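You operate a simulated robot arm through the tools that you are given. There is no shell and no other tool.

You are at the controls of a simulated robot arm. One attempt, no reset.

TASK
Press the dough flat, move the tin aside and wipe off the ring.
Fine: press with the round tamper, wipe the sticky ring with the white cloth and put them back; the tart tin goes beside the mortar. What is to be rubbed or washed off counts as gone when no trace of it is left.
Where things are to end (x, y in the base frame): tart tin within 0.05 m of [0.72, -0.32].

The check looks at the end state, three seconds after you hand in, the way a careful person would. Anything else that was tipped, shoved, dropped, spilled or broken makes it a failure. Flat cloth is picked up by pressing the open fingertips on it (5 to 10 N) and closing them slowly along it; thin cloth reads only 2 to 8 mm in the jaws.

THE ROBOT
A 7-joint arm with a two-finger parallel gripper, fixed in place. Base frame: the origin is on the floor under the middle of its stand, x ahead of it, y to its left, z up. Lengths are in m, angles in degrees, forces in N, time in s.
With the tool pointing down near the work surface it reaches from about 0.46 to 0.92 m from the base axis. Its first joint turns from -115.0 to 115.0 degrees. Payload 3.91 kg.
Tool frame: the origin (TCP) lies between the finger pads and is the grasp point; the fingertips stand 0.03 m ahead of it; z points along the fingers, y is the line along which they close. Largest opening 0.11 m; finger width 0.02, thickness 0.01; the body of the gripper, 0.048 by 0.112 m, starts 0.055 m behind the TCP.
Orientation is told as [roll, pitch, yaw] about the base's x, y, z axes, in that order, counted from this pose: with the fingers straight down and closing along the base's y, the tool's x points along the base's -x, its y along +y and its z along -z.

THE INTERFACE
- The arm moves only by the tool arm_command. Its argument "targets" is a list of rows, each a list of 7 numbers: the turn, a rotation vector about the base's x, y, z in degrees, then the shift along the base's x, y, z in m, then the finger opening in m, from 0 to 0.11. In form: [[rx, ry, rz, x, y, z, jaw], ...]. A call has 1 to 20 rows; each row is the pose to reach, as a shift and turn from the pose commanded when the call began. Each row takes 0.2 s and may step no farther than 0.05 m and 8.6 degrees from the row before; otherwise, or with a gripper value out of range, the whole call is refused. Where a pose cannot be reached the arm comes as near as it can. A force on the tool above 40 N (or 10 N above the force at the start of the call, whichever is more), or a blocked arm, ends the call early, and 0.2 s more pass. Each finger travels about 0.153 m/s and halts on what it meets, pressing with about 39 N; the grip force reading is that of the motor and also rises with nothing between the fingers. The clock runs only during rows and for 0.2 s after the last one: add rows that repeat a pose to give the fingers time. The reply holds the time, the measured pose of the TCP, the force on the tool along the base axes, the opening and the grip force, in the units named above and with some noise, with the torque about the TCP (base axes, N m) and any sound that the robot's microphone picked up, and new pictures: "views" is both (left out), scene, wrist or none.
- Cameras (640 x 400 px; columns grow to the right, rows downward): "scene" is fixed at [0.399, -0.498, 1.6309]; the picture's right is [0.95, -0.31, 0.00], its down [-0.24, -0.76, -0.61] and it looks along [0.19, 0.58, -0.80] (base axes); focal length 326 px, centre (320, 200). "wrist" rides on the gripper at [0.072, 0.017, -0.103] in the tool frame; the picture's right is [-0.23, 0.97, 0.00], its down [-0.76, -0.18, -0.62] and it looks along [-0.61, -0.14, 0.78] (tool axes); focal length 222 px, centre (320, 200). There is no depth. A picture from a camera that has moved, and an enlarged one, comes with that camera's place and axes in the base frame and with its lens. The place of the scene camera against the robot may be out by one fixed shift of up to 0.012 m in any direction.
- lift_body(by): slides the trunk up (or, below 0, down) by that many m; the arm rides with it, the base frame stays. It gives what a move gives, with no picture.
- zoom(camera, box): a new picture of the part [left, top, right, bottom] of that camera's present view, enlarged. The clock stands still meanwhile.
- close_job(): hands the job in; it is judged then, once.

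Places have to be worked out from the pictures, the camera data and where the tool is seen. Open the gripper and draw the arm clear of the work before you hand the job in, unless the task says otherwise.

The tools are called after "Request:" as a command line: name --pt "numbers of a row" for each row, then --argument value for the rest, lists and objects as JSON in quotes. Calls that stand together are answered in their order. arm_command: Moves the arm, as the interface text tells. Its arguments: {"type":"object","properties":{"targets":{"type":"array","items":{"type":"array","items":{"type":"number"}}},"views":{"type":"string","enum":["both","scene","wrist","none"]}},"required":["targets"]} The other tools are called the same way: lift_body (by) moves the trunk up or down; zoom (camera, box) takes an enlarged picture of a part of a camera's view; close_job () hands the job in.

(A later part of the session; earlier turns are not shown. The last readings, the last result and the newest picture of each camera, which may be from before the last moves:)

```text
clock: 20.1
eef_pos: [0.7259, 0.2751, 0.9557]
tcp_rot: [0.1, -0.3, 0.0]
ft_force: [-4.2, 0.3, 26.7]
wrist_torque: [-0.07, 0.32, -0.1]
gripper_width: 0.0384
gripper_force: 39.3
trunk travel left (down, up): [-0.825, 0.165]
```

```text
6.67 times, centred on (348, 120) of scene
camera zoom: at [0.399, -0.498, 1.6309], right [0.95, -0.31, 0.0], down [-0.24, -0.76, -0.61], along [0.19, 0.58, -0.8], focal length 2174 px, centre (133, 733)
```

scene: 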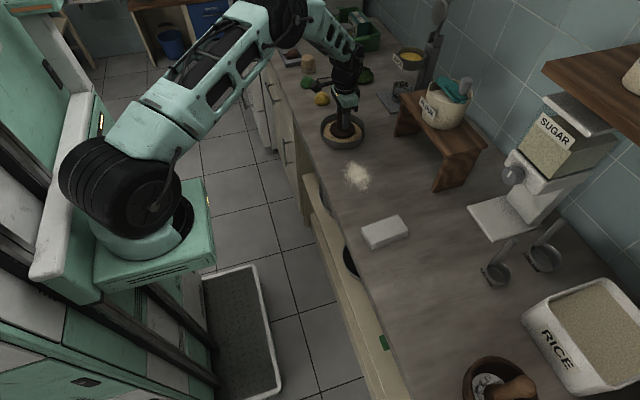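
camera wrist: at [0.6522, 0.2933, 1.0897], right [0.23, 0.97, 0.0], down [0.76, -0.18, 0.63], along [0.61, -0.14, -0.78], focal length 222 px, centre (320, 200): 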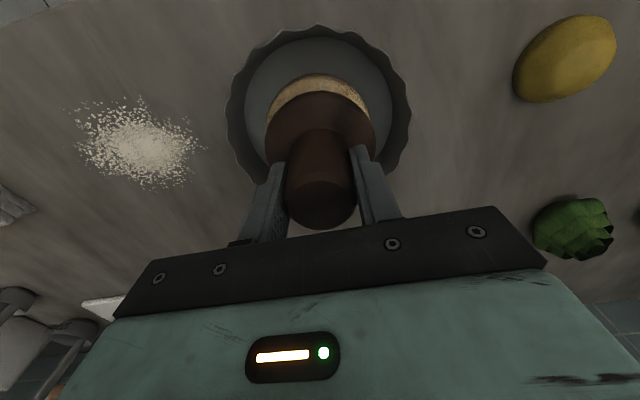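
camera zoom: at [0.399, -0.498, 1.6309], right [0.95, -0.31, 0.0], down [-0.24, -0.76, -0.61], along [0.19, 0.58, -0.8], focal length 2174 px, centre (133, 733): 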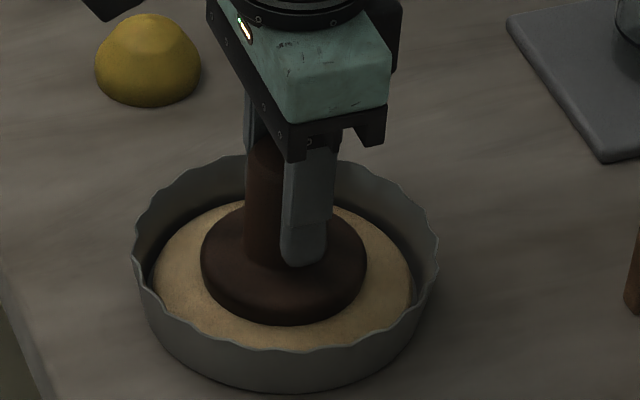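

The force rose to 27 N with almost no more travel, so the dough is at its limit, about 12-13 mm thick. I ease off and raise the tamper to inspect the dough.

Request:
arm_command --pt "0 0 0 0 0 0.002 0.0" --pt "0 0 0 0 0 0.005 0.0" --pt "0 0 0 0 0 0.015 0.0" --pt "0 0 0 0 0 0.04 0.0" --pt "0 0 0 0 0 0.08 0.0" --pt "0 0 0 0 0 0.12 0.0" --pt "0 0 0 -0.02 -0.045 0.12 0.0" --pt "0 0 0 -0.03 -0.09 0.12 0.0" --pt "0 0 0 -0.04 -0.13 0.12 0.0" --pt "0 0 0 -0.04 -0.13 0.12 0.0" --views "both"

Request:
zoom --camera "scene" --box '[300, 90, 396, 150]'

Request:
zoom --camera "wrist" --box '[240, 50, 560, 250]'

```text
clock: 22.3
eef_pos: [0.6862, 0.147, 1.0719]
tcp_rot: [0.0, -0.2, 0.1]
ft_force: [-0.4, -0.5, -0.7]
wrist_torque: [0.02, 0.0, 0.0]
gripper_width: 0.0387
gripper_force: 38.9
trunk travel left (down, up): [-0.825, 0.165]
camera wrist: at [0.6125, 0.1643, 1.1765], right [0.23, 0.97, 0.0], down [0.76, -0.18, 0.63], along [0.61, -0.14, -0.78], focal length 222 px, centre (320, 200)
```

scene: 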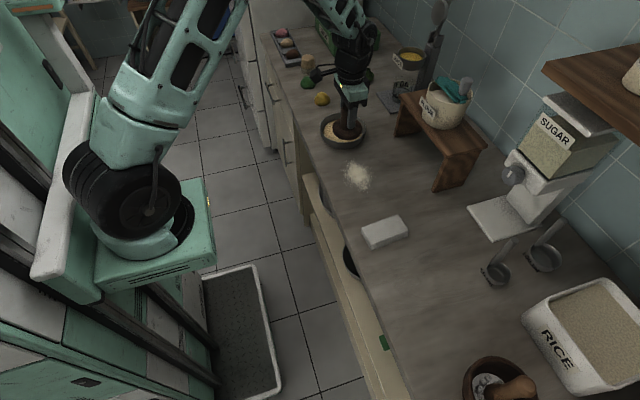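
wrist: 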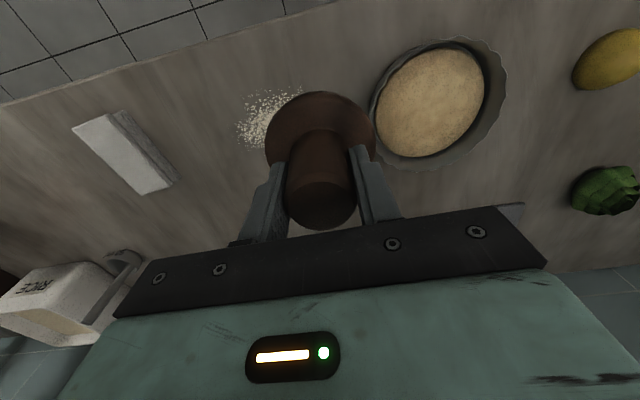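

```text
6.67 times, centred on (348, 120) of scene
camera zoom: at [0.399, -0.498, 1.6309], right [0.95, -0.31, 0.0], down [-0.24, -0.76, -0.61], along [0.19, 0.58, -0.8], focal length 2174 px, centre (133, 733)
```

zoom: 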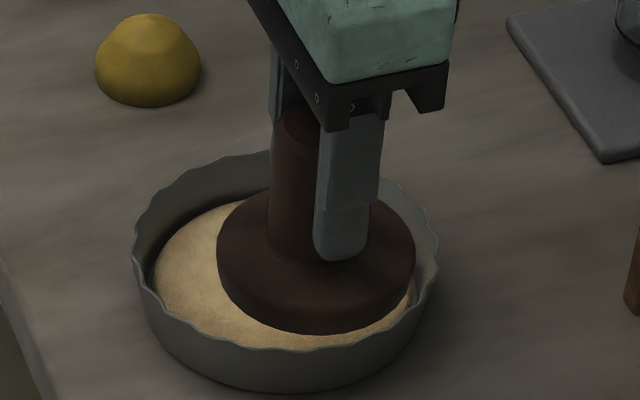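

```text
2.00 times, centred on (400, 150) of wrist
camera zoom: at [0.6125, 0.1643, 1.1765], right [0.23, 0.97, 0.0], down [0.76, -0.18, 0.63], along [0.61, -0.14, -0.78], focal length 444 px, centre (160, 300)
```

zoom: 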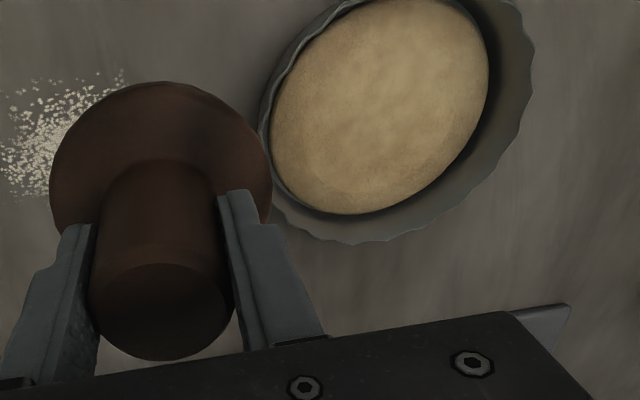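

The dough is now a flat disc filling the tin. I carry the tamper back over its original place (0.698, 0.030) and lower it to just above the counter.

Request:
arm_command --pt "0 0 0 0.005 -0.04 0 0.0" --pt "0 0 0 0.01 -0.08 0 0.0" --pt "0 0 0 0.014 -0.1147 0 0.0" --pt "0 0 0 0.014 -0.1147 -0.04 0.0" --pt "0 0 0 0.014 -0.1147 -0.08 0.0" --pt "0 0 0 0.014 -0.1147 -0.11 0.0" --pt "0 0 0 0.014 -0.1147 -0.122 0.0" --pt "0 0 0 0.014 -0.1147 -0.125 0.0" --pt "0 0 0 0.014 -0.1147 -0.125 0.0" --views "both"

Request:
zoom --camera "scene" --box '[310, 140, 430, 215]'

```text
clock: 24.3
eef_pos: [0.6991, 0.0324, 0.9464]
tcp_rot: [-0.1, -0.2, 0.0]
ft_force: [0.2, 0.0, -1.4]
wrist_torque: [0.02, -0.02, 0.04]
gripper_width: 0.0386
gripper_force: 40.0
trunk travel left (down, up): [-0.825, 0.165]
camera wrist: at [0.6266, 0.0507, 1.0507], right [0.23, 0.97, 0.0], down [0.76, -0.18, 0.63], along [0.61, -0.14, -0.78], focal length 222 px, centre (320, 200)
```

scene: 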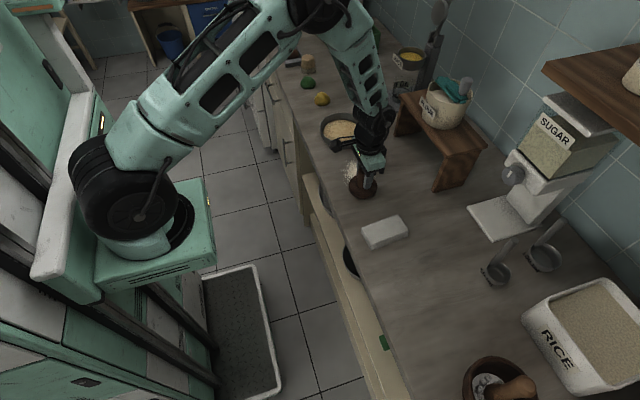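
wrist: 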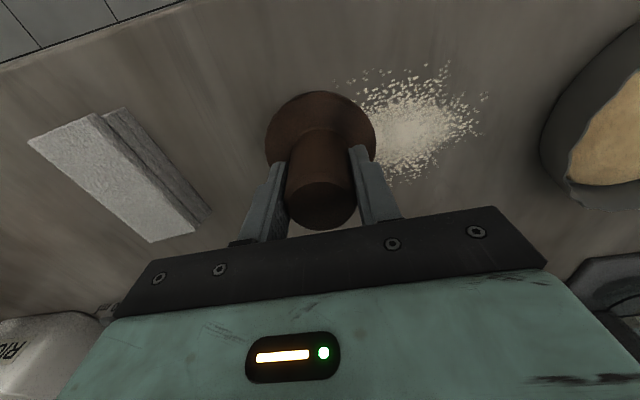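

```text
5.33 times, centred on (370, 178) of scene
camera zoom: at [0.399, -0.498, 1.6309], right [0.95, -0.31, 0.0], down [-0.24, -0.76, -0.61], along [0.19, 0.58, -0.8], focal length 1739 px, centre (53, 320)
```

zoom: 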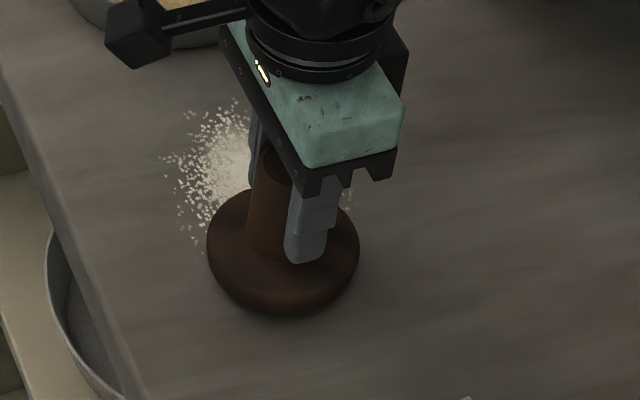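

The wrist view matches the pick-up view closely. I lower in 1-1.5 mm steps to feel the counter.

Request:
arm_command --pt "0 0 0 0 -0.001 -0.002 0.0" --pt "0 0 0 0 -0.001 -0.004 0.0" --pt "0 0 0 0 -0.001 -0.0055 0.0" --pt "0 0 0 0 -0.001 -0.0065 0.0" --pt "0 0 0 0 -0.001 -0.0065 0.0" --views "none"

```text
clock: 25.5
eef_pos: [0.7, 0.0303, 0.9419]
tcp_rot: [0.0, -0.2, 0.0]
ft_force: [1.5, 0.2, -1.4]
wrist_torque: [-0.01, -0.01, 0.01]
gripper_width: 0.0385
gripper_force: 38.9
trunk travel left (down, up): [-0.825, 0.165]
```

Still hanging free (force about -1.4 N). I continue down by 1 mm steps.

Request:
arm_command --pt "0 0 0 0 0 -0.001 0.0" --pt "0 0 0 0 0 -0.002 0.0" --pt "0 0 0 0 0 -0.002 0.0" --views "none"

```text
clock: 26.3
eef_pos: [0.6998, 0.0301, 0.9412]
tcp_rot: [0.0, -0.2, 0.0]
ft_force: [-0.6, -0.7, 0.0]
wrist_torque: [-0.01, -0.04, -0.03]
gripper_width: 0.0385
gripper_force: 38.2
trunk travel left (down, up): [-0.825, 0.165]
```

The load reading went from -1.4 to 0, suggesting first contact. One more small step to confirm.

Request:
arm_command --pt "0 0 0 0 0 -0.0007 0.0" --pt "0 0 0 0 0 -0.0007 0.0" --views "none"

```text
clock: 26.9
eef_pos: [0.699, 0.0307, 0.9411]
tcp_rot: [0.0, -0.2, 0.0]
ft_force: [-3.7, 1.8, 13.2]
wrist_torque: [-0.02, 0.02, -0.04]
gripper_width: 0.0382
gripper_force: 39.0
trunk travel left (down, up): [-0.825, 0.165]
```

Firm contact (13 N): the tamper stands on the counter. I open the fingers slowly and then rise straight up.

Request:
arm_command --pt "0 0 0 0 0 0.0006 0.036" --pt "0 0 0 0 0 0.0006 0.042" --pt "0 0 0 0 0 0.0006 0.055" --pt "0 0 0 0 0 0.0006 0.08" --pt "0 0 0 0 0 0.0006 0.1" --pt "0 0 0 0 0 0.03 0.1" --pt "0 0 0 0 0 0.07 0.1" --pt "0 0 0 -0.045 0 0.09 0.1" --pt "0 0 0 -0.09 0 0.09 0.11" --pt "0 0 0 -0.09 0 0.09 0.11" --views "both"

Request:
zoom --camera "scene" --box '[320, 150, 480, 250]'

Request:
zoom --camera "scene" --box '[300, 90, 396, 150]'

```text
clock: 29.1
eef_pos: [0.611, 0.0294, 1.0273]
tcp_rot: [0.1, -0.2, -0.2]
ft_force: [-0.3, 0.0, -0.2]
wrist_torque: [0.03, 0.02, -0.03]
gripper_width: 0.1099
gripper_force: 0.0
trunk travel left (down, up): [-0.825, 0.165]
camera wrist: at [0.5362, 0.0467, 1.1304], right [0.23, 0.97, 0.0], down [0.76, -0.18, 0.63], along [0.61, -0.14, -0.78], focal length 222 px, centre (320, 200)
```

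scene: 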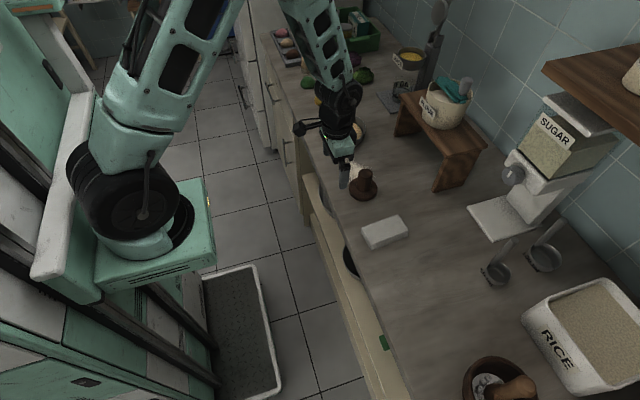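
wrist: 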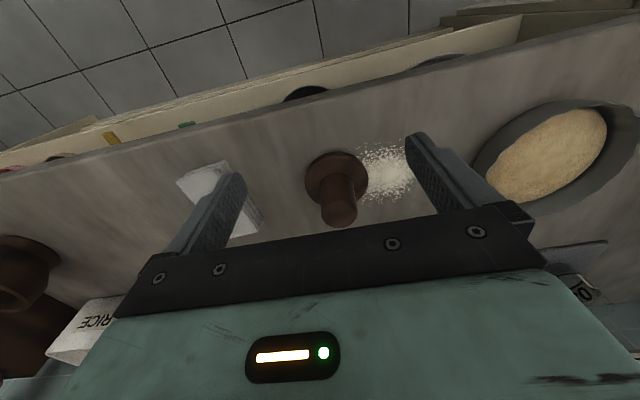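

```text
4.00 times, centred on (400, 200) of scene
camera zoom: at [0.399, -0.498, 1.6309], right [0.95, -0.31, 0.0], down [-0.24, -0.76, -0.61], along [0.19, 0.58, -0.8], focal length 1304 px, centre (0, 200)
```

zoom: 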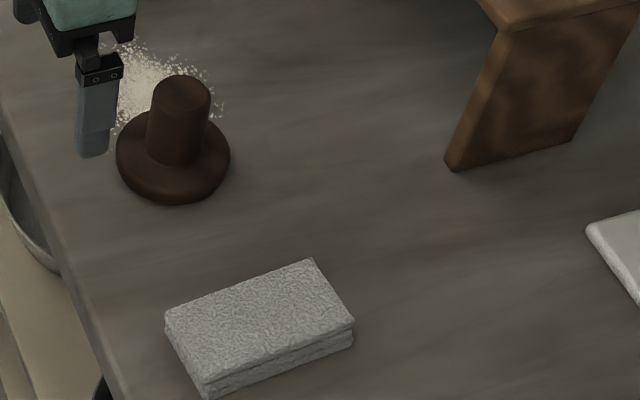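

```text
6.67 times, centred on (348, 120) of scene
camera zoom: at [0.399, -0.498, 1.6309], right [0.95, -0.31, 0.0], down [-0.24, -0.76, -0.61], along [0.19, 0.58, -0.8], focal length 2174 px, centre (133, 733)
```

zoom: 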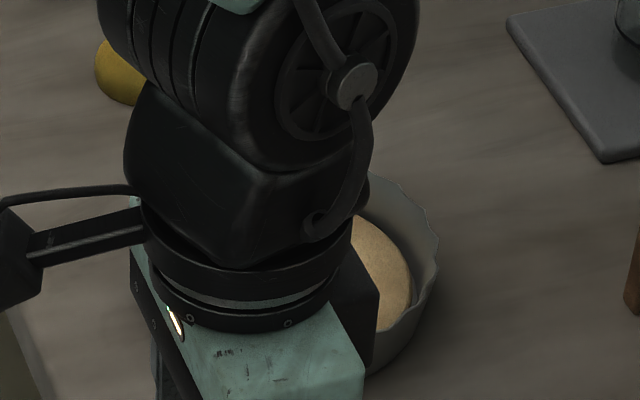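

The tamper is back within about 2 mm of its start. Next is the tin: I move behind it for a close look at rim height and wall slope before gripping the rim.

Request:
arm_command --pt "0 0 0 0 0.045 0 0.11" --pt "0 0 0 0 0.09 0 0.11" --pt "0 0 0 0 0.135 0 0.11" --pt "0 0 0 0 0.18 0 0.11" --pt "0 0 0 0 0.225 0 0.11" --pt "0 0 0 0 0.265 0 0.11" --pt "0 0 0 0 0.265 0 0.11" --views "both"

Request:
zoom --camera "wrist" --box '[232, 90, 424, 210]'

Request:
zoom --camera "scene" --box '[304, 105, 384, 155]'

```text
clock: 30.7
eef_pos: [0.6067, 0.2911, 1.0286]
tcp_rot: [0.0, -0.3, 0.0]
ft_force: [0.7, -0.3, -0.2]
wrist_torque: [0.01, 0.02, -0.01]
gripper_width: 0.1099
gripper_force: 0.1
trunk travel left (down, up): [-0.825, 0.165]
camera wrist: at [0.5327, 0.3094, 1.1315], right [0.23, 0.97, 0.0], down [0.76, -0.18, 0.63], along [0.61, -0.14, -0.78], focal length 222 px, centre (320, 200)
```

scene: 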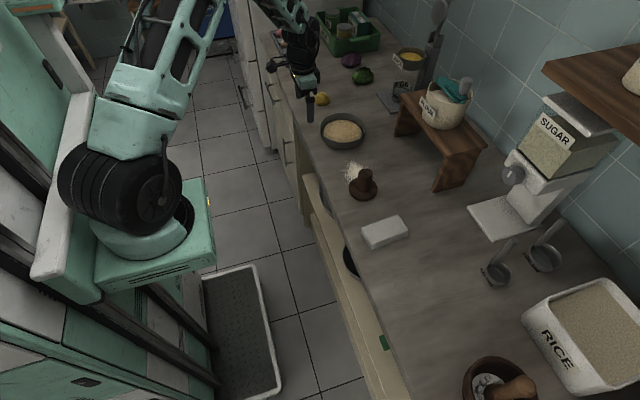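
wrist: 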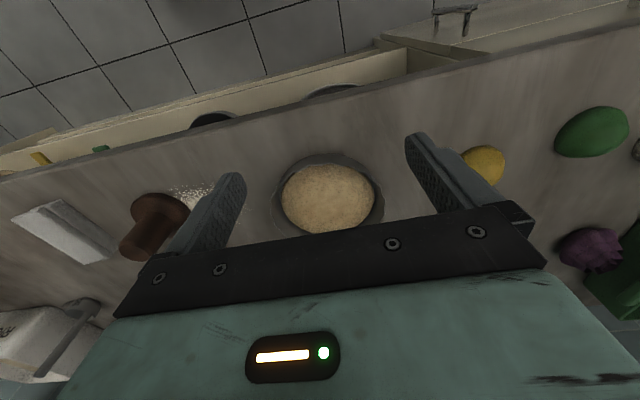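

```text
3.33 times, centred on (328, 150) of wrist
camera zoom: at [0.5327, 0.3094, 1.1315], right [0.23, 0.97, 0.0], down [0.76, -0.18, 0.63], along [0.61, -0.14, -0.78], focal length 740 px, centre (293, 367)
```

zoom: 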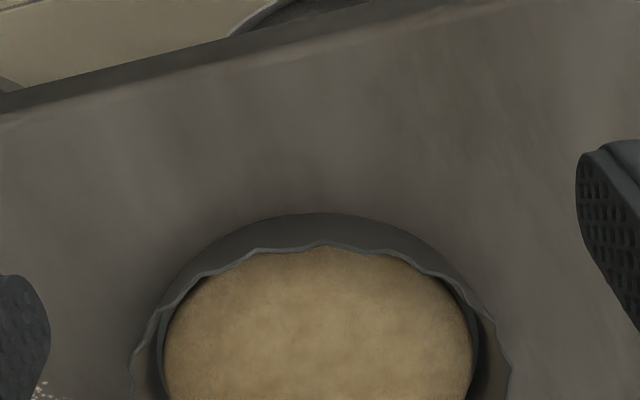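

```text
8.00 times, centred on (344, 130) of scene
camera zoom: at [0.399, -0.498, 1.6309], right [0.95, -0.31, 0.0], down [-0.24, -0.76, -0.61], along [0.19, 0.58, -0.8], focal length 2608 px, centre (128, 760)
```

zoom: 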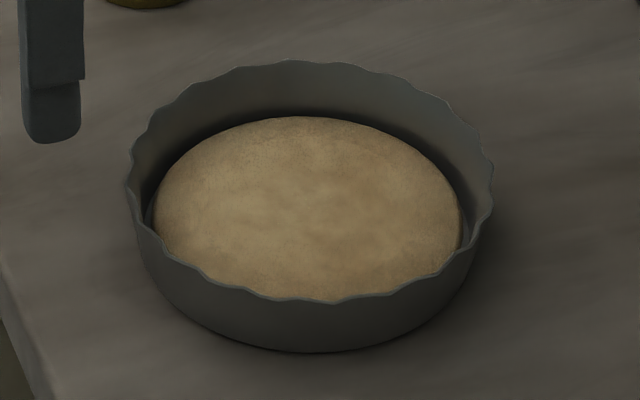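

Rim top is near z 0.916 (radius 0.075), base radius about 0.068, so the wall flares by about 12°; the tin centre is near (0.727, 0.274). I'll grip the +y side of the rim with the tool rolled -12° to match the wall, first positioning above it.

Request:
arm_command --pt "-6 0 0 0.04 0.02 0.01 0.08" --pt "-12 0 0 0.08 0.04 0.01 0.06" --pt "-12 0 0 0.1185 0.0577 0 0.05" --pt "-12 0 0 0.1185 0.0577 -0.03 0.05" --pt "-12 0 0 0.1185 0.0577 -0.055 0.05" --pt "-12 0 0 0.1185 0.0577 -0.055 0.05" --views "both"

Request:
zoom --camera "wrist" --box '[160, 80, 480, 280]'

Request:
zoom --camera "scene" --box '[304, 95, 384, 145]'

```text
clock: 32.1
eef_pos: [0.7261, 0.3499, 0.9753]
tcp_rot: [-12.0, -0.2, -0.1]
ft_force: [-0.2, 0.3, 0.6]
wrist_torque: [0.01, -0.02, 0.03]
gripper_width: 0.05
gripper_force: 0.1
trunk travel left (down, up): [-0.825, 0.165]
camera wrist: at [0.6524, 0.3887, 1.0717], right [0.23, 0.95, -0.2], down [0.76, -0.04, 0.65], along [0.61, -0.3, -0.73], focal length 222 px, centre (320, 200)
```

scene: 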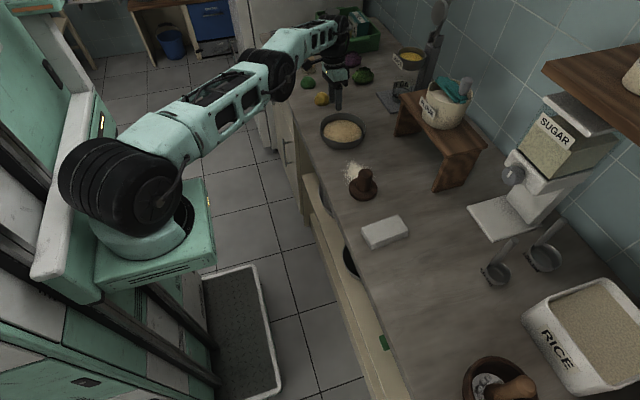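
wrist: 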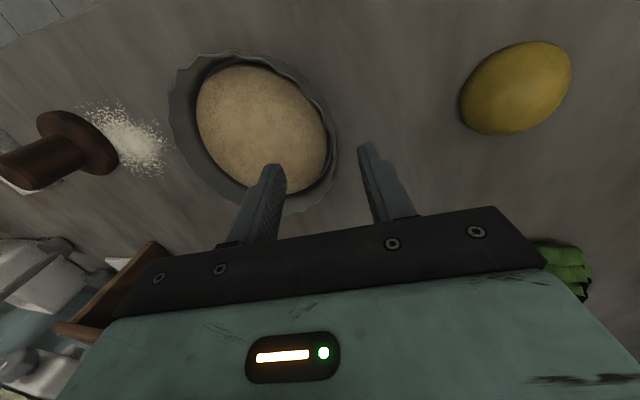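

```text
2.00 times, centred on (320, 180) of wrist
camera zoom: at [0.6524, 0.3887, 1.0717], right [0.23, 0.95, -0.2], down [0.76, -0.04, 0.65], along [0.61, -0.3, -0.73], focal length 444 px, centre (320, 240)
```

zoom: 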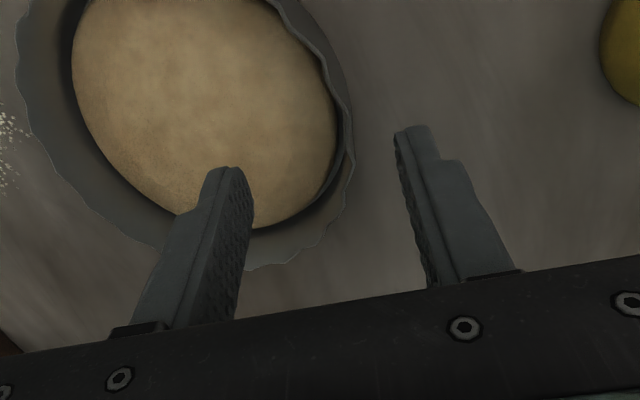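

```text
8.00 times, centred on (344, 120) of scene
camera zoom: at [0.399, -0.498, 1.6309], right [0.95, -0.31, 0.0], down [-0.24, -0.76, -0.61], along [0.19, 0.58, -0.8], focal length 2608 px, centre (128, 840)
```

zoom: 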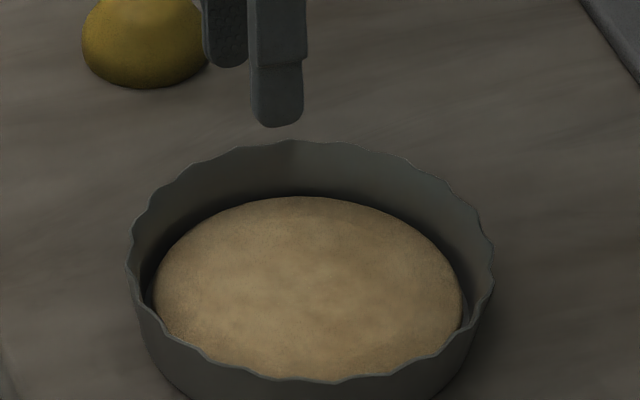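

The rim's +y edge projects exactly where expected, between the two fingers. I descend straight down so the fingers straddle the wall, tips staying above the dough.

Request:
arm_command --pt "0 0 0 0 0 -0.015 0.05" --pt "0 0 0 0 0 -0.03 0.05" --pt "0 0 0 0 0 -0.04 0.05" --pt "0 0 0 0 0 -0.046 0.05" --pt "0 0 0 0 0 -0.046 0.05" --views "both"

Request:
zoom --camera "wrist" --box '[160, 80, 480, 280]'

Request:
zoom --camera "scene" --box '[304, 95, 384, 145]'

```text
clock: 33.3
eef_pos: [0.7208, 0.3458, 0.9296]
tcp_rot: [-12.0, -0.2, 0.0]
ft_force: [0.3, 0.4, 0.9]
wrist_torque: [0.0, -0.01, 0.03]
gripper_width: 0.0499
gripper_force: 0.1
out of reach, approached as far as the arm can: row 2, 3, 4, 5
trunk travel left (down, up): [-0.825, 0.165]
camera wrist: at [0.6481, 0.3844, 1.0269], right [0.23, 0.95, -0.2], down [0.76, -0.04, 0.65], along [0.61, -0.3, -0.73], focal length 222 px, centre (320, 200)
```

scene: 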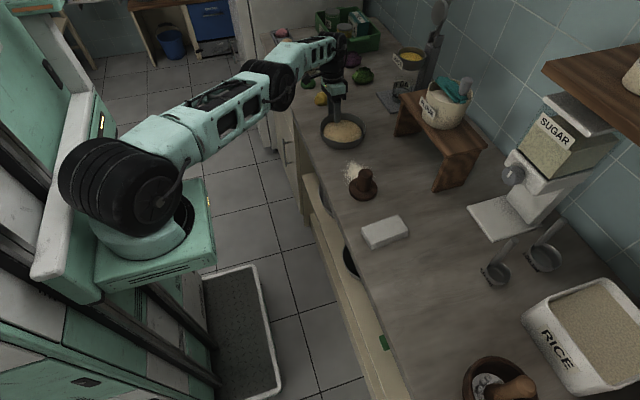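
wrist: 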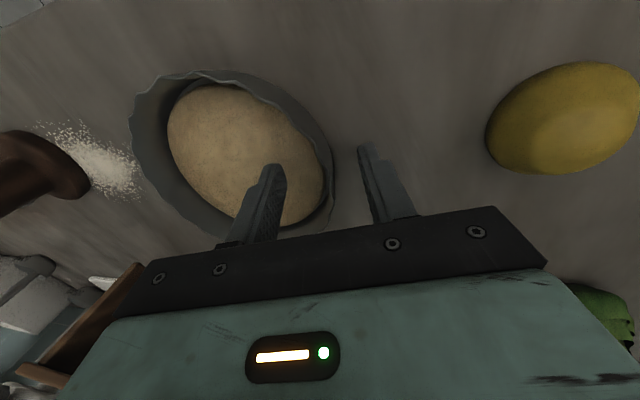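

```text
2.00 times, centred on (320, 180) of wrist
camera zoom: at [0.6481, 0.3844, 1.0269], right [0.23, 0.95, -0.2], down [0.76, -0.04, 0.65], along [0.61, -0.3, -0.73], focal length 444 px, centre (320, 240)
```

zoom: 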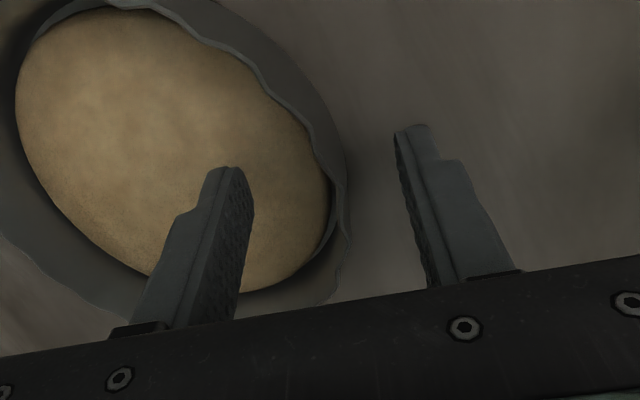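

```text
8.00 times, centred on (344, 120) of scene
camera zoom: at [0.399, -0.498, 1.6309], right [0.95, -0.31, 0.0], down [-0.24, -0.76, -0.61], along [0.19, 0.58, -0.8], focal length 2608 px, centre (128, 840)
```

zoom: 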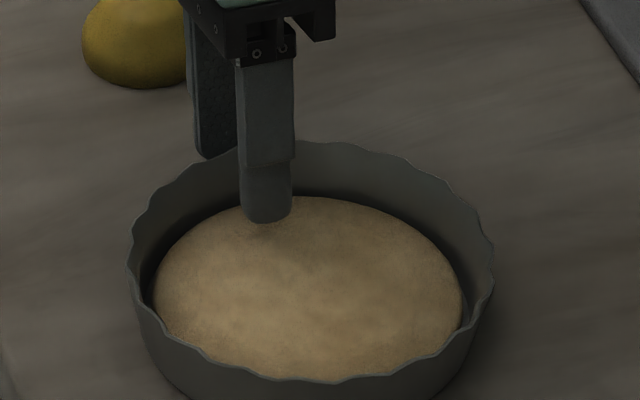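

The arm is at its reach limit here (about 6 mm short), so I'll grip a rim point nearer the robot instead. I raise straight up first, then turn the tool 45° about the vertical around the tin.

Request:
arm_command --pt "0 0 0 0 0 0.02 0.05" --pt "0 0 0 0 0 0.05 0.05" --pt "0 0 0 0 0 0.06 0.05" --pt "0 0 0 0 0 0.06 0.05" --views "none"

```text
clock: 34.3
eef_pos: [0.7206, 0.3457, 0.9905]
tcp_rot: [-12.0, -0.2, 0.1]
ft_force: [-0.1, -0.2, -0.6]
wrist_torque: [-0.01, 0.0, 0.0]
gripper_width: 0.05
gripper_force: 0.2
trunk travel left (down, up): [-0.825, 0.165]
```

Now I turn the tool 45° counter-clockwise about the vertical while shifting to the rim point at azimuth 135°, still above the rim.

Request:
arm_command --pt "0 0 7.5 -0.008 -0.003 0 0.05" --pt "0 0 15 -0.016 -0.006 0 0.05" --pt "0 0 22.5 -0.024 -0.009 0 0.05" --pt "0 0 30 -0.032 -0.012 0 0.05" --pt "0 0 37.5 -0.04 -0.015 0 0.05" --pt "0 0 45 -0.0485 -0.0168 0 0.05" --pt "0 0 45 -0.0485 -0.0168 -0.01 0.05" --pt "0 0 45 -0.0485 -0.0168 -0.01 0.05" --views "both"

Request:
zoom --camera "wrist" --box '[160, 60, 480, 260]'

Request:
zoom --camera "scene" --box '[304, 95, 384, 145]'

```text
clock: 36.1
eef_pos: [0.673, 0.3302, 0.9798]
tcp_rot: [-12.1, -0.2, 45.1]
ft_force: [0.3, 0.1, -0.5]
wrist_torque: [0.01, -0.01, 0.01]
gripper_width: 0.0501
gripper_force: 0.1
trunk travel left (down, up): [-0.825, 0.165]
camera wrist: at [0.5939, 0.306, 1.077], right [-0.51, 0.83, -0.2], down [0.57, 0.51, 0.65], along [0.64, 0.22, -0.73], focal length 222 px, centre (320, 200)
```

scene: 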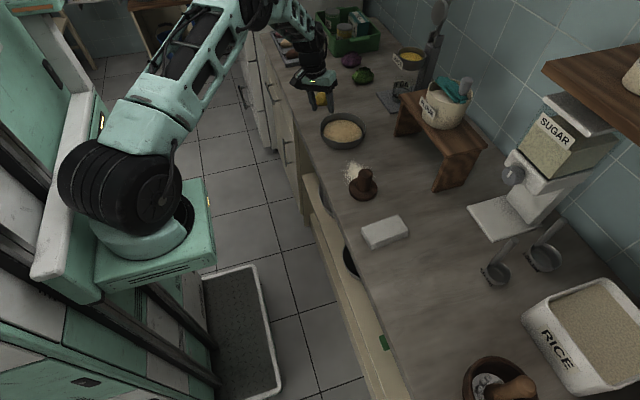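
wrist: 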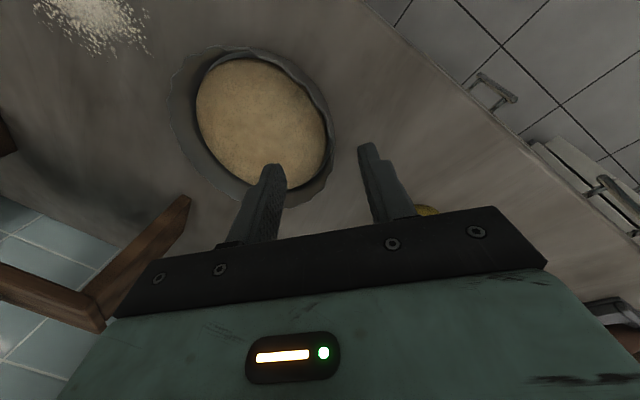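

```text
2.00 times, centred on (320, 160) of wrist
camera zoom: at [0.5939, 0.306, 1.077], right [-0.51, 0.83, -0.2], down [0.57, 0.51, 0.65], along [0.64, 0.22, -0.73], focal length 444 px, centre (320, 280)
```

zoom: 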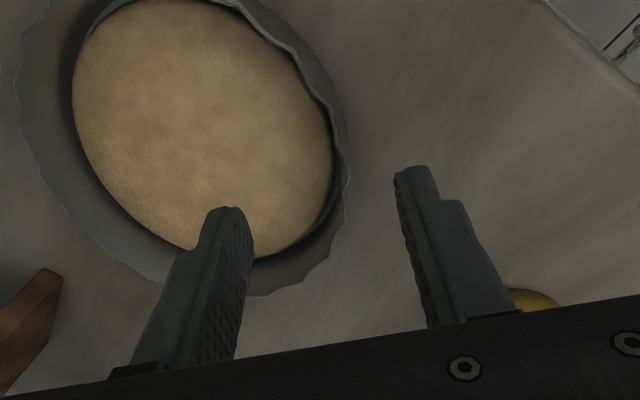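

```text
8.00 times, centred on (344, 120) of scene
camera zoom: at [0.399, -0.498, 1.6309], right [0.95, -0.31, 0.0], down [-0.24, -0.76, -0.61], along [0.19, 0.58, -0.8], focal length 2608 px, centre (128, 840)
```

zoom: 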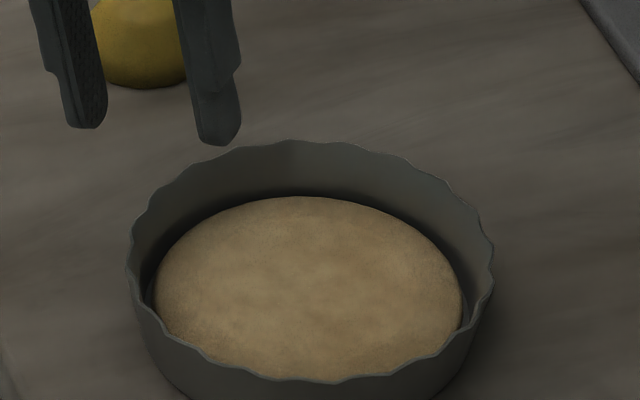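

The fingers again straddle the rim with the wall between them, and this pose is within reach. I descend to TCP z ≈ 0.929.

Request:
arm_command --pt "0 0 0 0 0 -0.015 0.05" --pt "0 0 0 0 0 -0.03 0.05" --pt "0 0 0 0 0 -0.042 0.05" --pt "0 0 0 0 0 -0.05 0.05" --pt "0 0 0 0 0 -0.05 0.05" --views "both"

Request:
zoom --camera "wrist" --box '[160, 60, 480, 260]'

Request:
zoom --camera "scene" --box '[304, 95, 384, 145]'

```text
clock: 37.3
eef_pos: [0.6732, 0.3305, 0.9297]
tcp_rot: [-12.0, -0.1, 45.0]
ft_force: [-0.4, 0.4, 0.9]
wrist_torque: [-0.01, -0.04, 0.02]
gripper_width: 0.05
gripper_force: 0.0
trunk travel left (down, up): [-0.825, 0.165]
camera wrist: at [0.5936, 0.306, 1.0271], right [-0.51, 0.83, -0.2], down [0.57, 0.51, 0.65], along [0.64, 0.22, -0.73], focal length 222 px, centre (320, 200)
```

scene: 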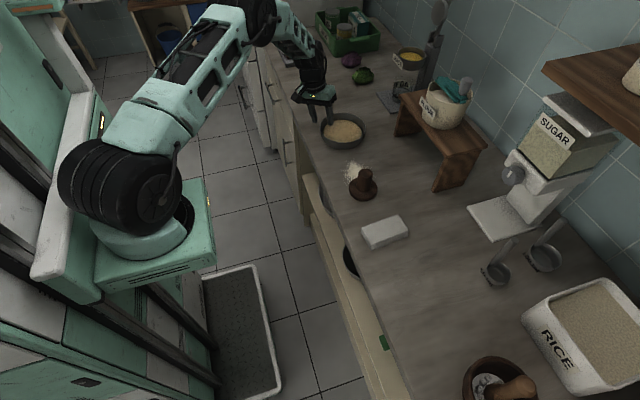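
wrist: 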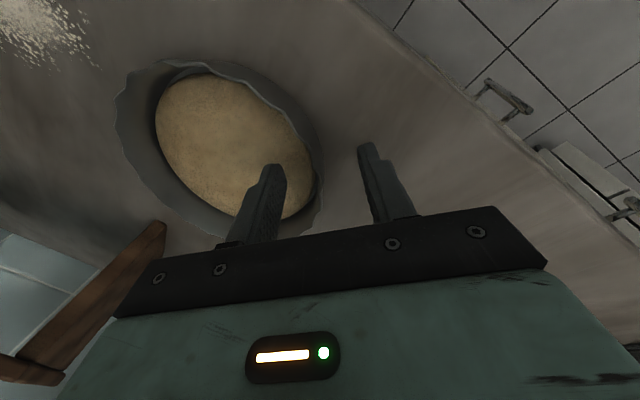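

```text
2.00 times, centred on (320, 160) of wrist
camera zoom: at [0.5936, 0.306, 1.0271], right [-0.51, 0.83, -0.2], down [0.57, 0.51, 0.65], along [0.64, 0.22, -0.73], focal length 444 px, centre (320, 280)
```

zoom: 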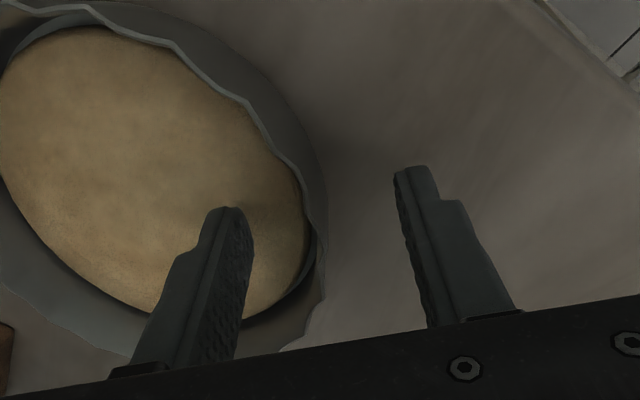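

```text
8.00 times, centred on (344, 120) of scene
camera zoom: at [0.399, -0.498, 1.6309], right [0.95, -0.31, 0.0], down [-0.24, -0.76, -0.61], along [0.19, 0.58, -0.8], focal length 2608 px, centre (128, 840)
```

zoom: 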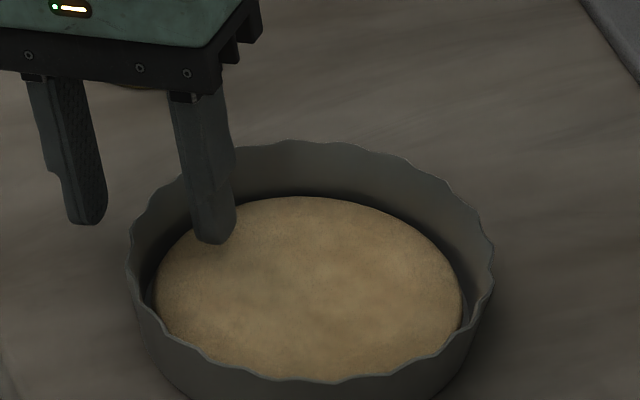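

The inner finger is inside the tin above the dough and the outer finger is outside. I close slowly on the rim.

Request:
arm_command --pt "0 0 0 0 0 0 0.04" --pt "0 0 0 0 0 0 0.03" --pt "0 0 0 0 0 0 0.022" --pt "0 0 0 0 0 0 0.015" --pt "0 0 0 0 0 0 0.009" --pt "0 0 0 0 0 0 0.004" --pt "0 0 0 0 0 0 0.0" --pt "0 0 0 0 0 0 0.0" --views "both"

Request:
zoom --camera "wrist" --box '[160, 60, 480, 260]'

Request:
zoom --camera "scene" --box '[304, 95, 384, 145]'

```text
clock: 39.1
eef_pos: [0.6733, 0.3303, 0.9298]
tcp_rot: [-11.9, -0.2, 45.0]
ft_force: [-0.6, 2.0, 1.9]
wrist_torque: [0.26, 0.08, 0.02]
gripper_width: 0.0062
gripper_force: 39.0
trunk travel left (down, up): [-0.825, 0.165]
camera wrist: at [0.5936, 0.3062, 1.0274], right [-0.51, 0.83, -0.2], down [0.57, 0.51, 0.65], along [0.64, 0.22, -0.73], focal length 222 px, centre (320, 200)
```

scene: 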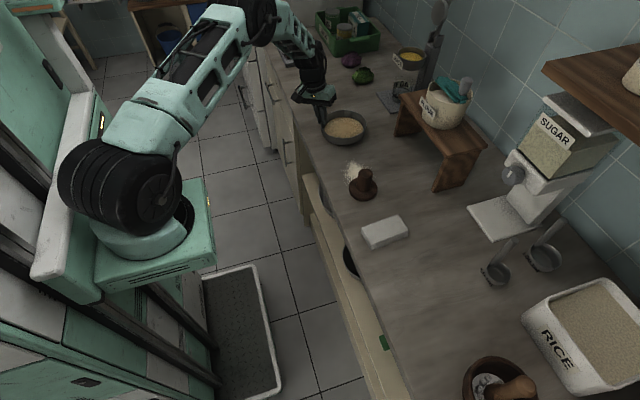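
wrist: 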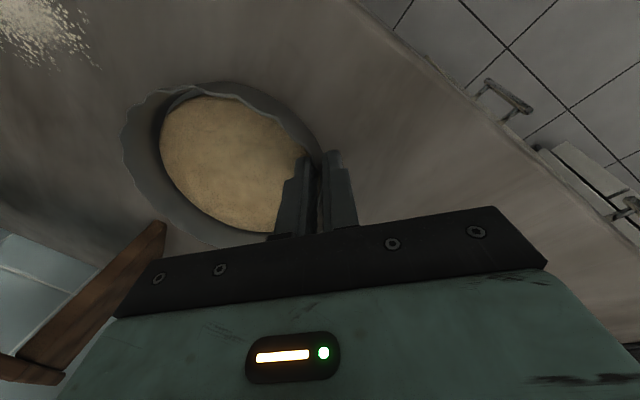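

```text
2.00 times, centred on (320, 160) of wrist
camera zoom: at [0.5936, 0.3062, 1.0274], right [-0.51, 0.83, -0.2], down [0.57, 0.51, 0.65], along [0.64, 0.22, -0.73], focal length 444 px, centre (320, 280)
```

zoom: 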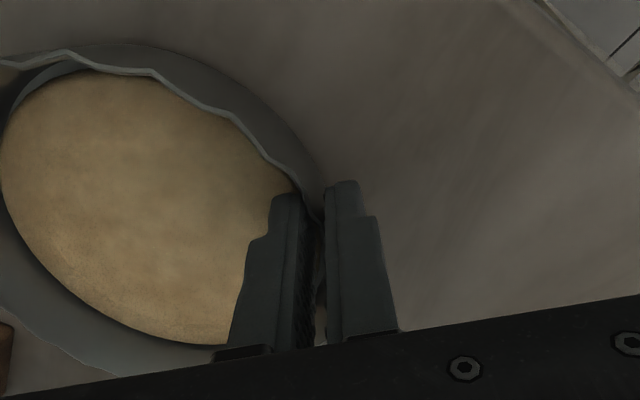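

```text
8.00 times, centred on (344, 120) of scene
camera zoom: at [0.399, -0.498, 1.6309], right [0.95, -0.31, 0.0], down [-0.24, -0.76, -0.61], along [0.19, 0.58, -0.8], focal length 2608 px, centre (128, 840)
```

zoom: 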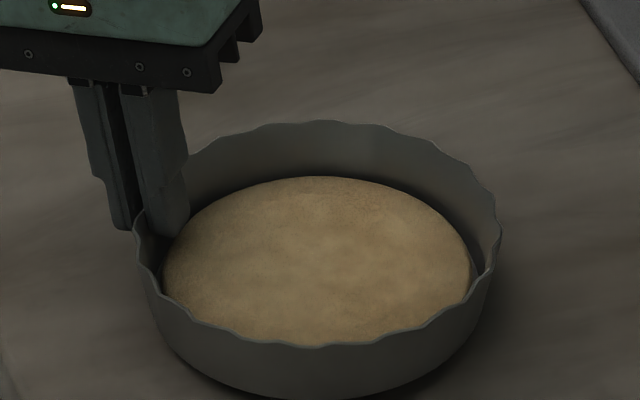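

The rim is held (6 mm), but the wall is less flared than I judged, so the tin is tipped about 6° with its far side up. I lift it while rolling the tool back 6° about the (1,1,0) axis to level it.

Request:
arm_command --pt "0 0 0 0 0 0.008 0.0" --pt "0 0 0 0 0 0.02 0.0" --pt "1.2 1.2 0 0 0 0.04 0.0" --pt "2.4 2.4 0 0 0 0.06 0.0" --pt "3.6 3.6 0 0 0 0.08 0.0" --pt "4.2 4.2 0 0 0 0.1 0.0" --pt "4.2 4.2 0 0 0 0.1 0.0" --views "both"

Request:
zoom --camera "wrist" --box '[80, 40, 400, 240]'

Request:
zoom --camera "scene" --box '[296, 80, 392, 140]'

```text
clock: 40.7
eef_pos: [0.6739, 0.3297, 1.0297]
tcp_rot: [-6.0, -0.1, 45.0]
ft_force: [0.3, 0.0, -3.1]
wrist_torque: [0.14, 0.17, -0.03]
gripper_width: 0.006
gripper_force: 39.1
trunk travel left (down, up): [-0.825, 0.165]
camera wrist: at [0.6022, 0.2982, 1.1301], right [-0.52, 0.85, -0.1], down [0.62, 0.46, 0.64], along [0.59, 0.27, -0.76], focal length 222 px, centre (320, 200)
```

scene: 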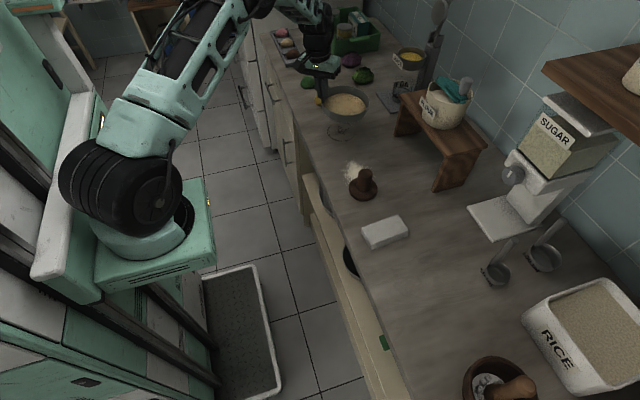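
wrist: 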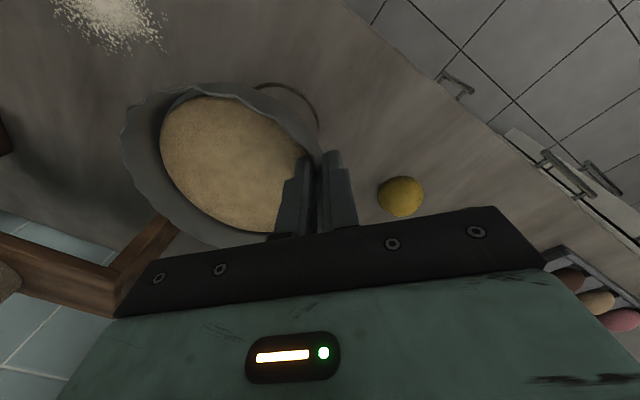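

```text
2.00 times, centred on (240, 140) of wrist
camera zoom: at [0.6022, 0.2982, 1.1301], right [-0.52, 0.85, -0.1], down [0.62, 0.46, 0.64], along [0.59, 0.27, -0.76], focal length 444 px, centre (480, 320)
```

zoom: 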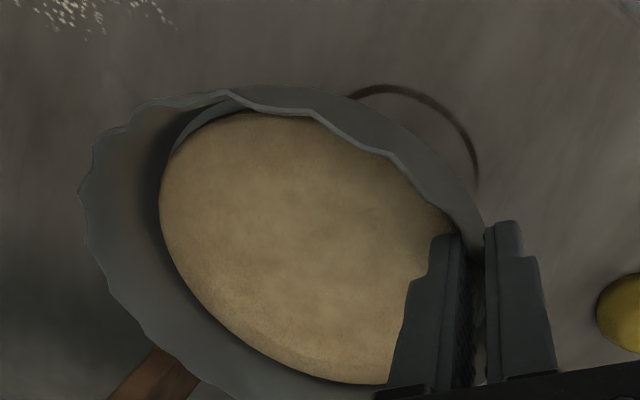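

```text
6.67 times, centred on (344, 110) of scene
camera zoom: at [0.399, -0.498, 1.6309], right [0.95, -0.31, 0.0], down [-0.24, -0.76, -0.61], along [0.19, 0.58, -0.8], focal length 2174 px, centre (160, 800)
```

zoom: 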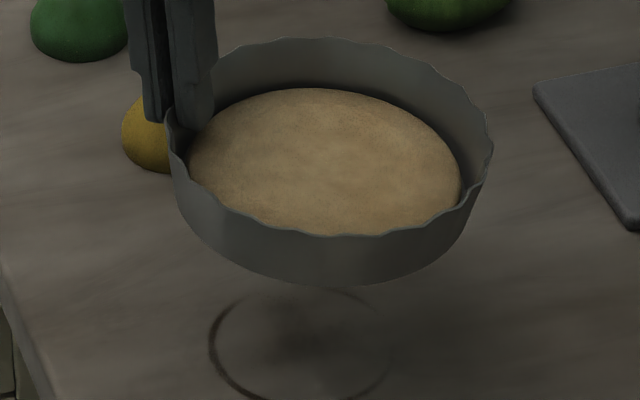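

The tin hangs securely (about 3 N) and the dark sticky ring is now exposed on the counter. I enlarge the tin and the ring to judge the tin's level and ring size.

Request:
zoom --camera "scene" --box '[312, 76, 376, 116]'

Request:
zoom --camera "scene" --box '[312, 110, 376, 150]'

```text
10.00 times, centred on (344, 96) of scene
camera zoom: at [0.399, -0.498, 1.6309], right [0.95, -0.31, 0.0], down [-0.24, -0.76, -0.61], along [0.19, 0.58, -0.8], focal length 3261 px, centre (80, 1240)
```

zoom: 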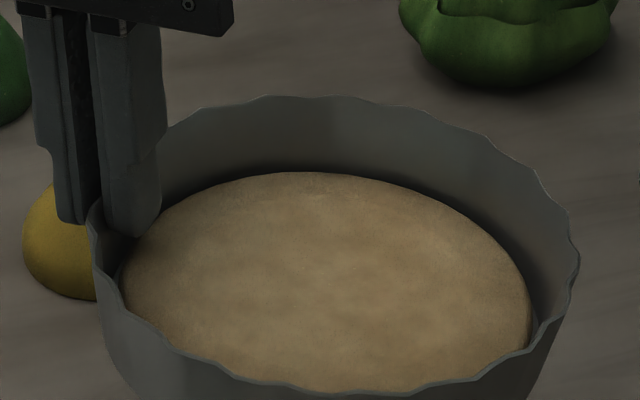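

```text
10.00 times, centred on (344, 130) of scene
camera zoom: at [0.399, -0.498, 1.6309], right [0.95, -0.31, 0.0], down [-0.24, -0.76, -0.61], along [0.19, 0.58, -0.8], focal length 3261 px, centre (80, 900)
```

zoom: 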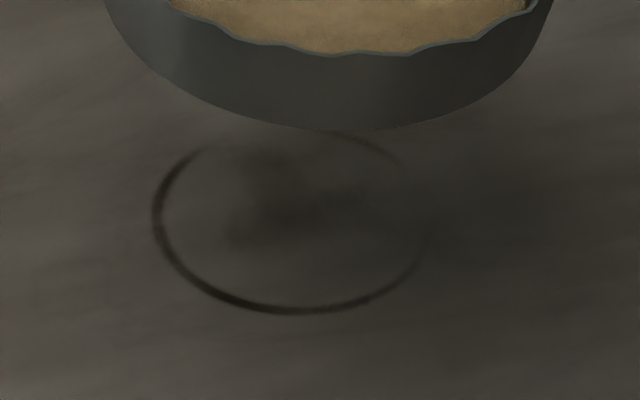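

The tin is slightly low on its far side (about 3-4°), so I trim the tool by -3.5° about the (1,1,0) axis and raise 0.03 m more, then check before the long carry.

Request:
arm_command --pt "-0.8 -0.8 0 0 0 0.008 0.0" --pt "-1.7 -1.7 0 0 -0.01 0.018 0.0" --pt "-2.4 -2.4 0 0 -0.025 0.028 0.0" --pt "-2.4 -2.4 0 0 -0.04 0.03 0.0" --pt "-2.4 -2.4 0 0 -0.06 0.03 0.0" --pt "-2.4 -2.4 0 0 -0.06 0.03 0.0" --views "both"

Request:
zoom --camera "scene" --box '[312, 76, 376, 116]'

Request:
zoom --camera "scene" --box '[304, 100, 384, 150]'

```text
clock: 42.1
eef_pos: [0.6733, 0.271, 1.0577]
tcp_rot: [-9.6, -0.2, 45.1]
ft_force: [0.0, 0.0, -2.5]
wrist_torque: [0.14, 0.13, 0.0]
gripper_width: 0.0057
gripper_force: 39.5
trunk travel left (down, up): [-0.825, 0.165]
camera wrist: at [0.5964, 0.2432, 1.1572], right [-0.52, 0.84, -0.16], down [0.59, 0.49, 0.65], along [0.62, 0.24, -0.75], focal length 222 px, centre (320, 200)
```

scene: 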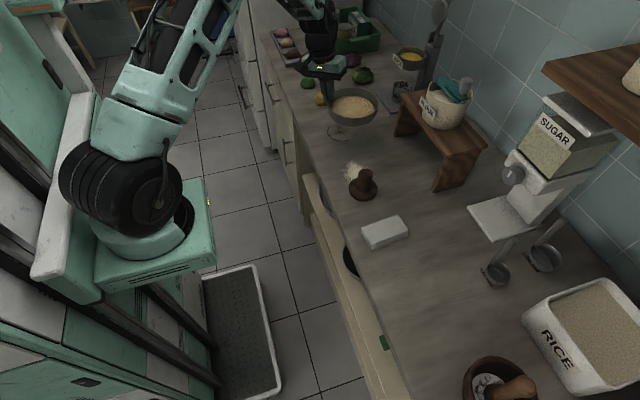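
wrist: 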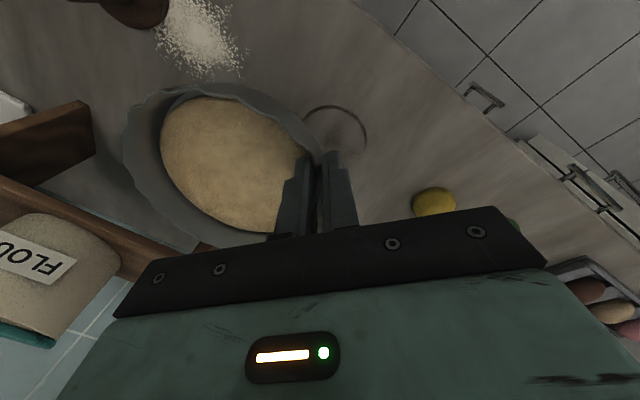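

```text
10.00 times, centred on (344, 96) of scene
camera zoom: at [0.399, -0.498, 1.6309], right [0.95, -0.31, 0.0], down [-0.24, -0.76, -0.61], along [0.19, 0.58, -0.8], focal length 3261 px, centre (80, 1240)
```

zoom: 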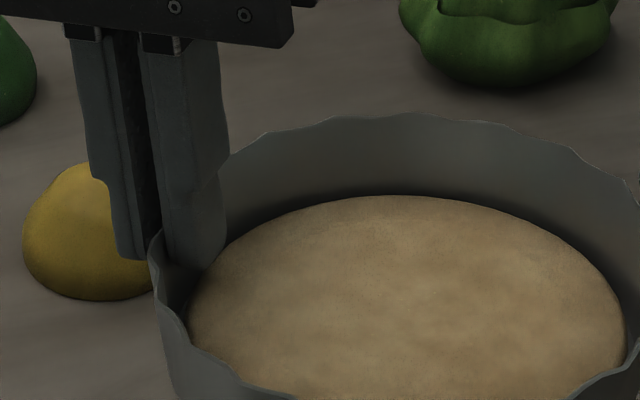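

```text
8.00 times, centred on (344, 125) of scene
camera zoom: at [0.399, -0.498, 1.6309], right [0.95, -0.31, 0.0], down [-0.24, -0.76, -0.61], along [0.19, 0.58, -0.8], focal length 2608 px, centre (128, 800)
```

zoom: 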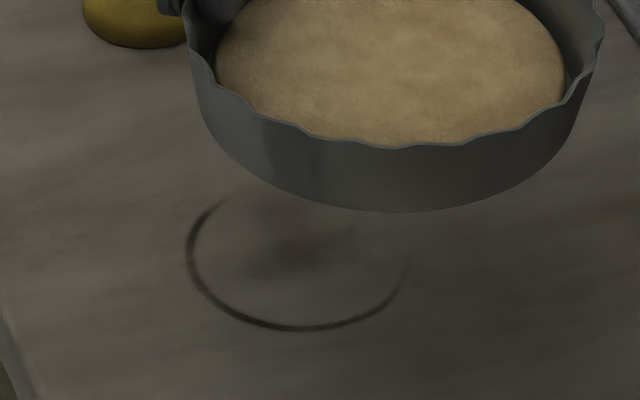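

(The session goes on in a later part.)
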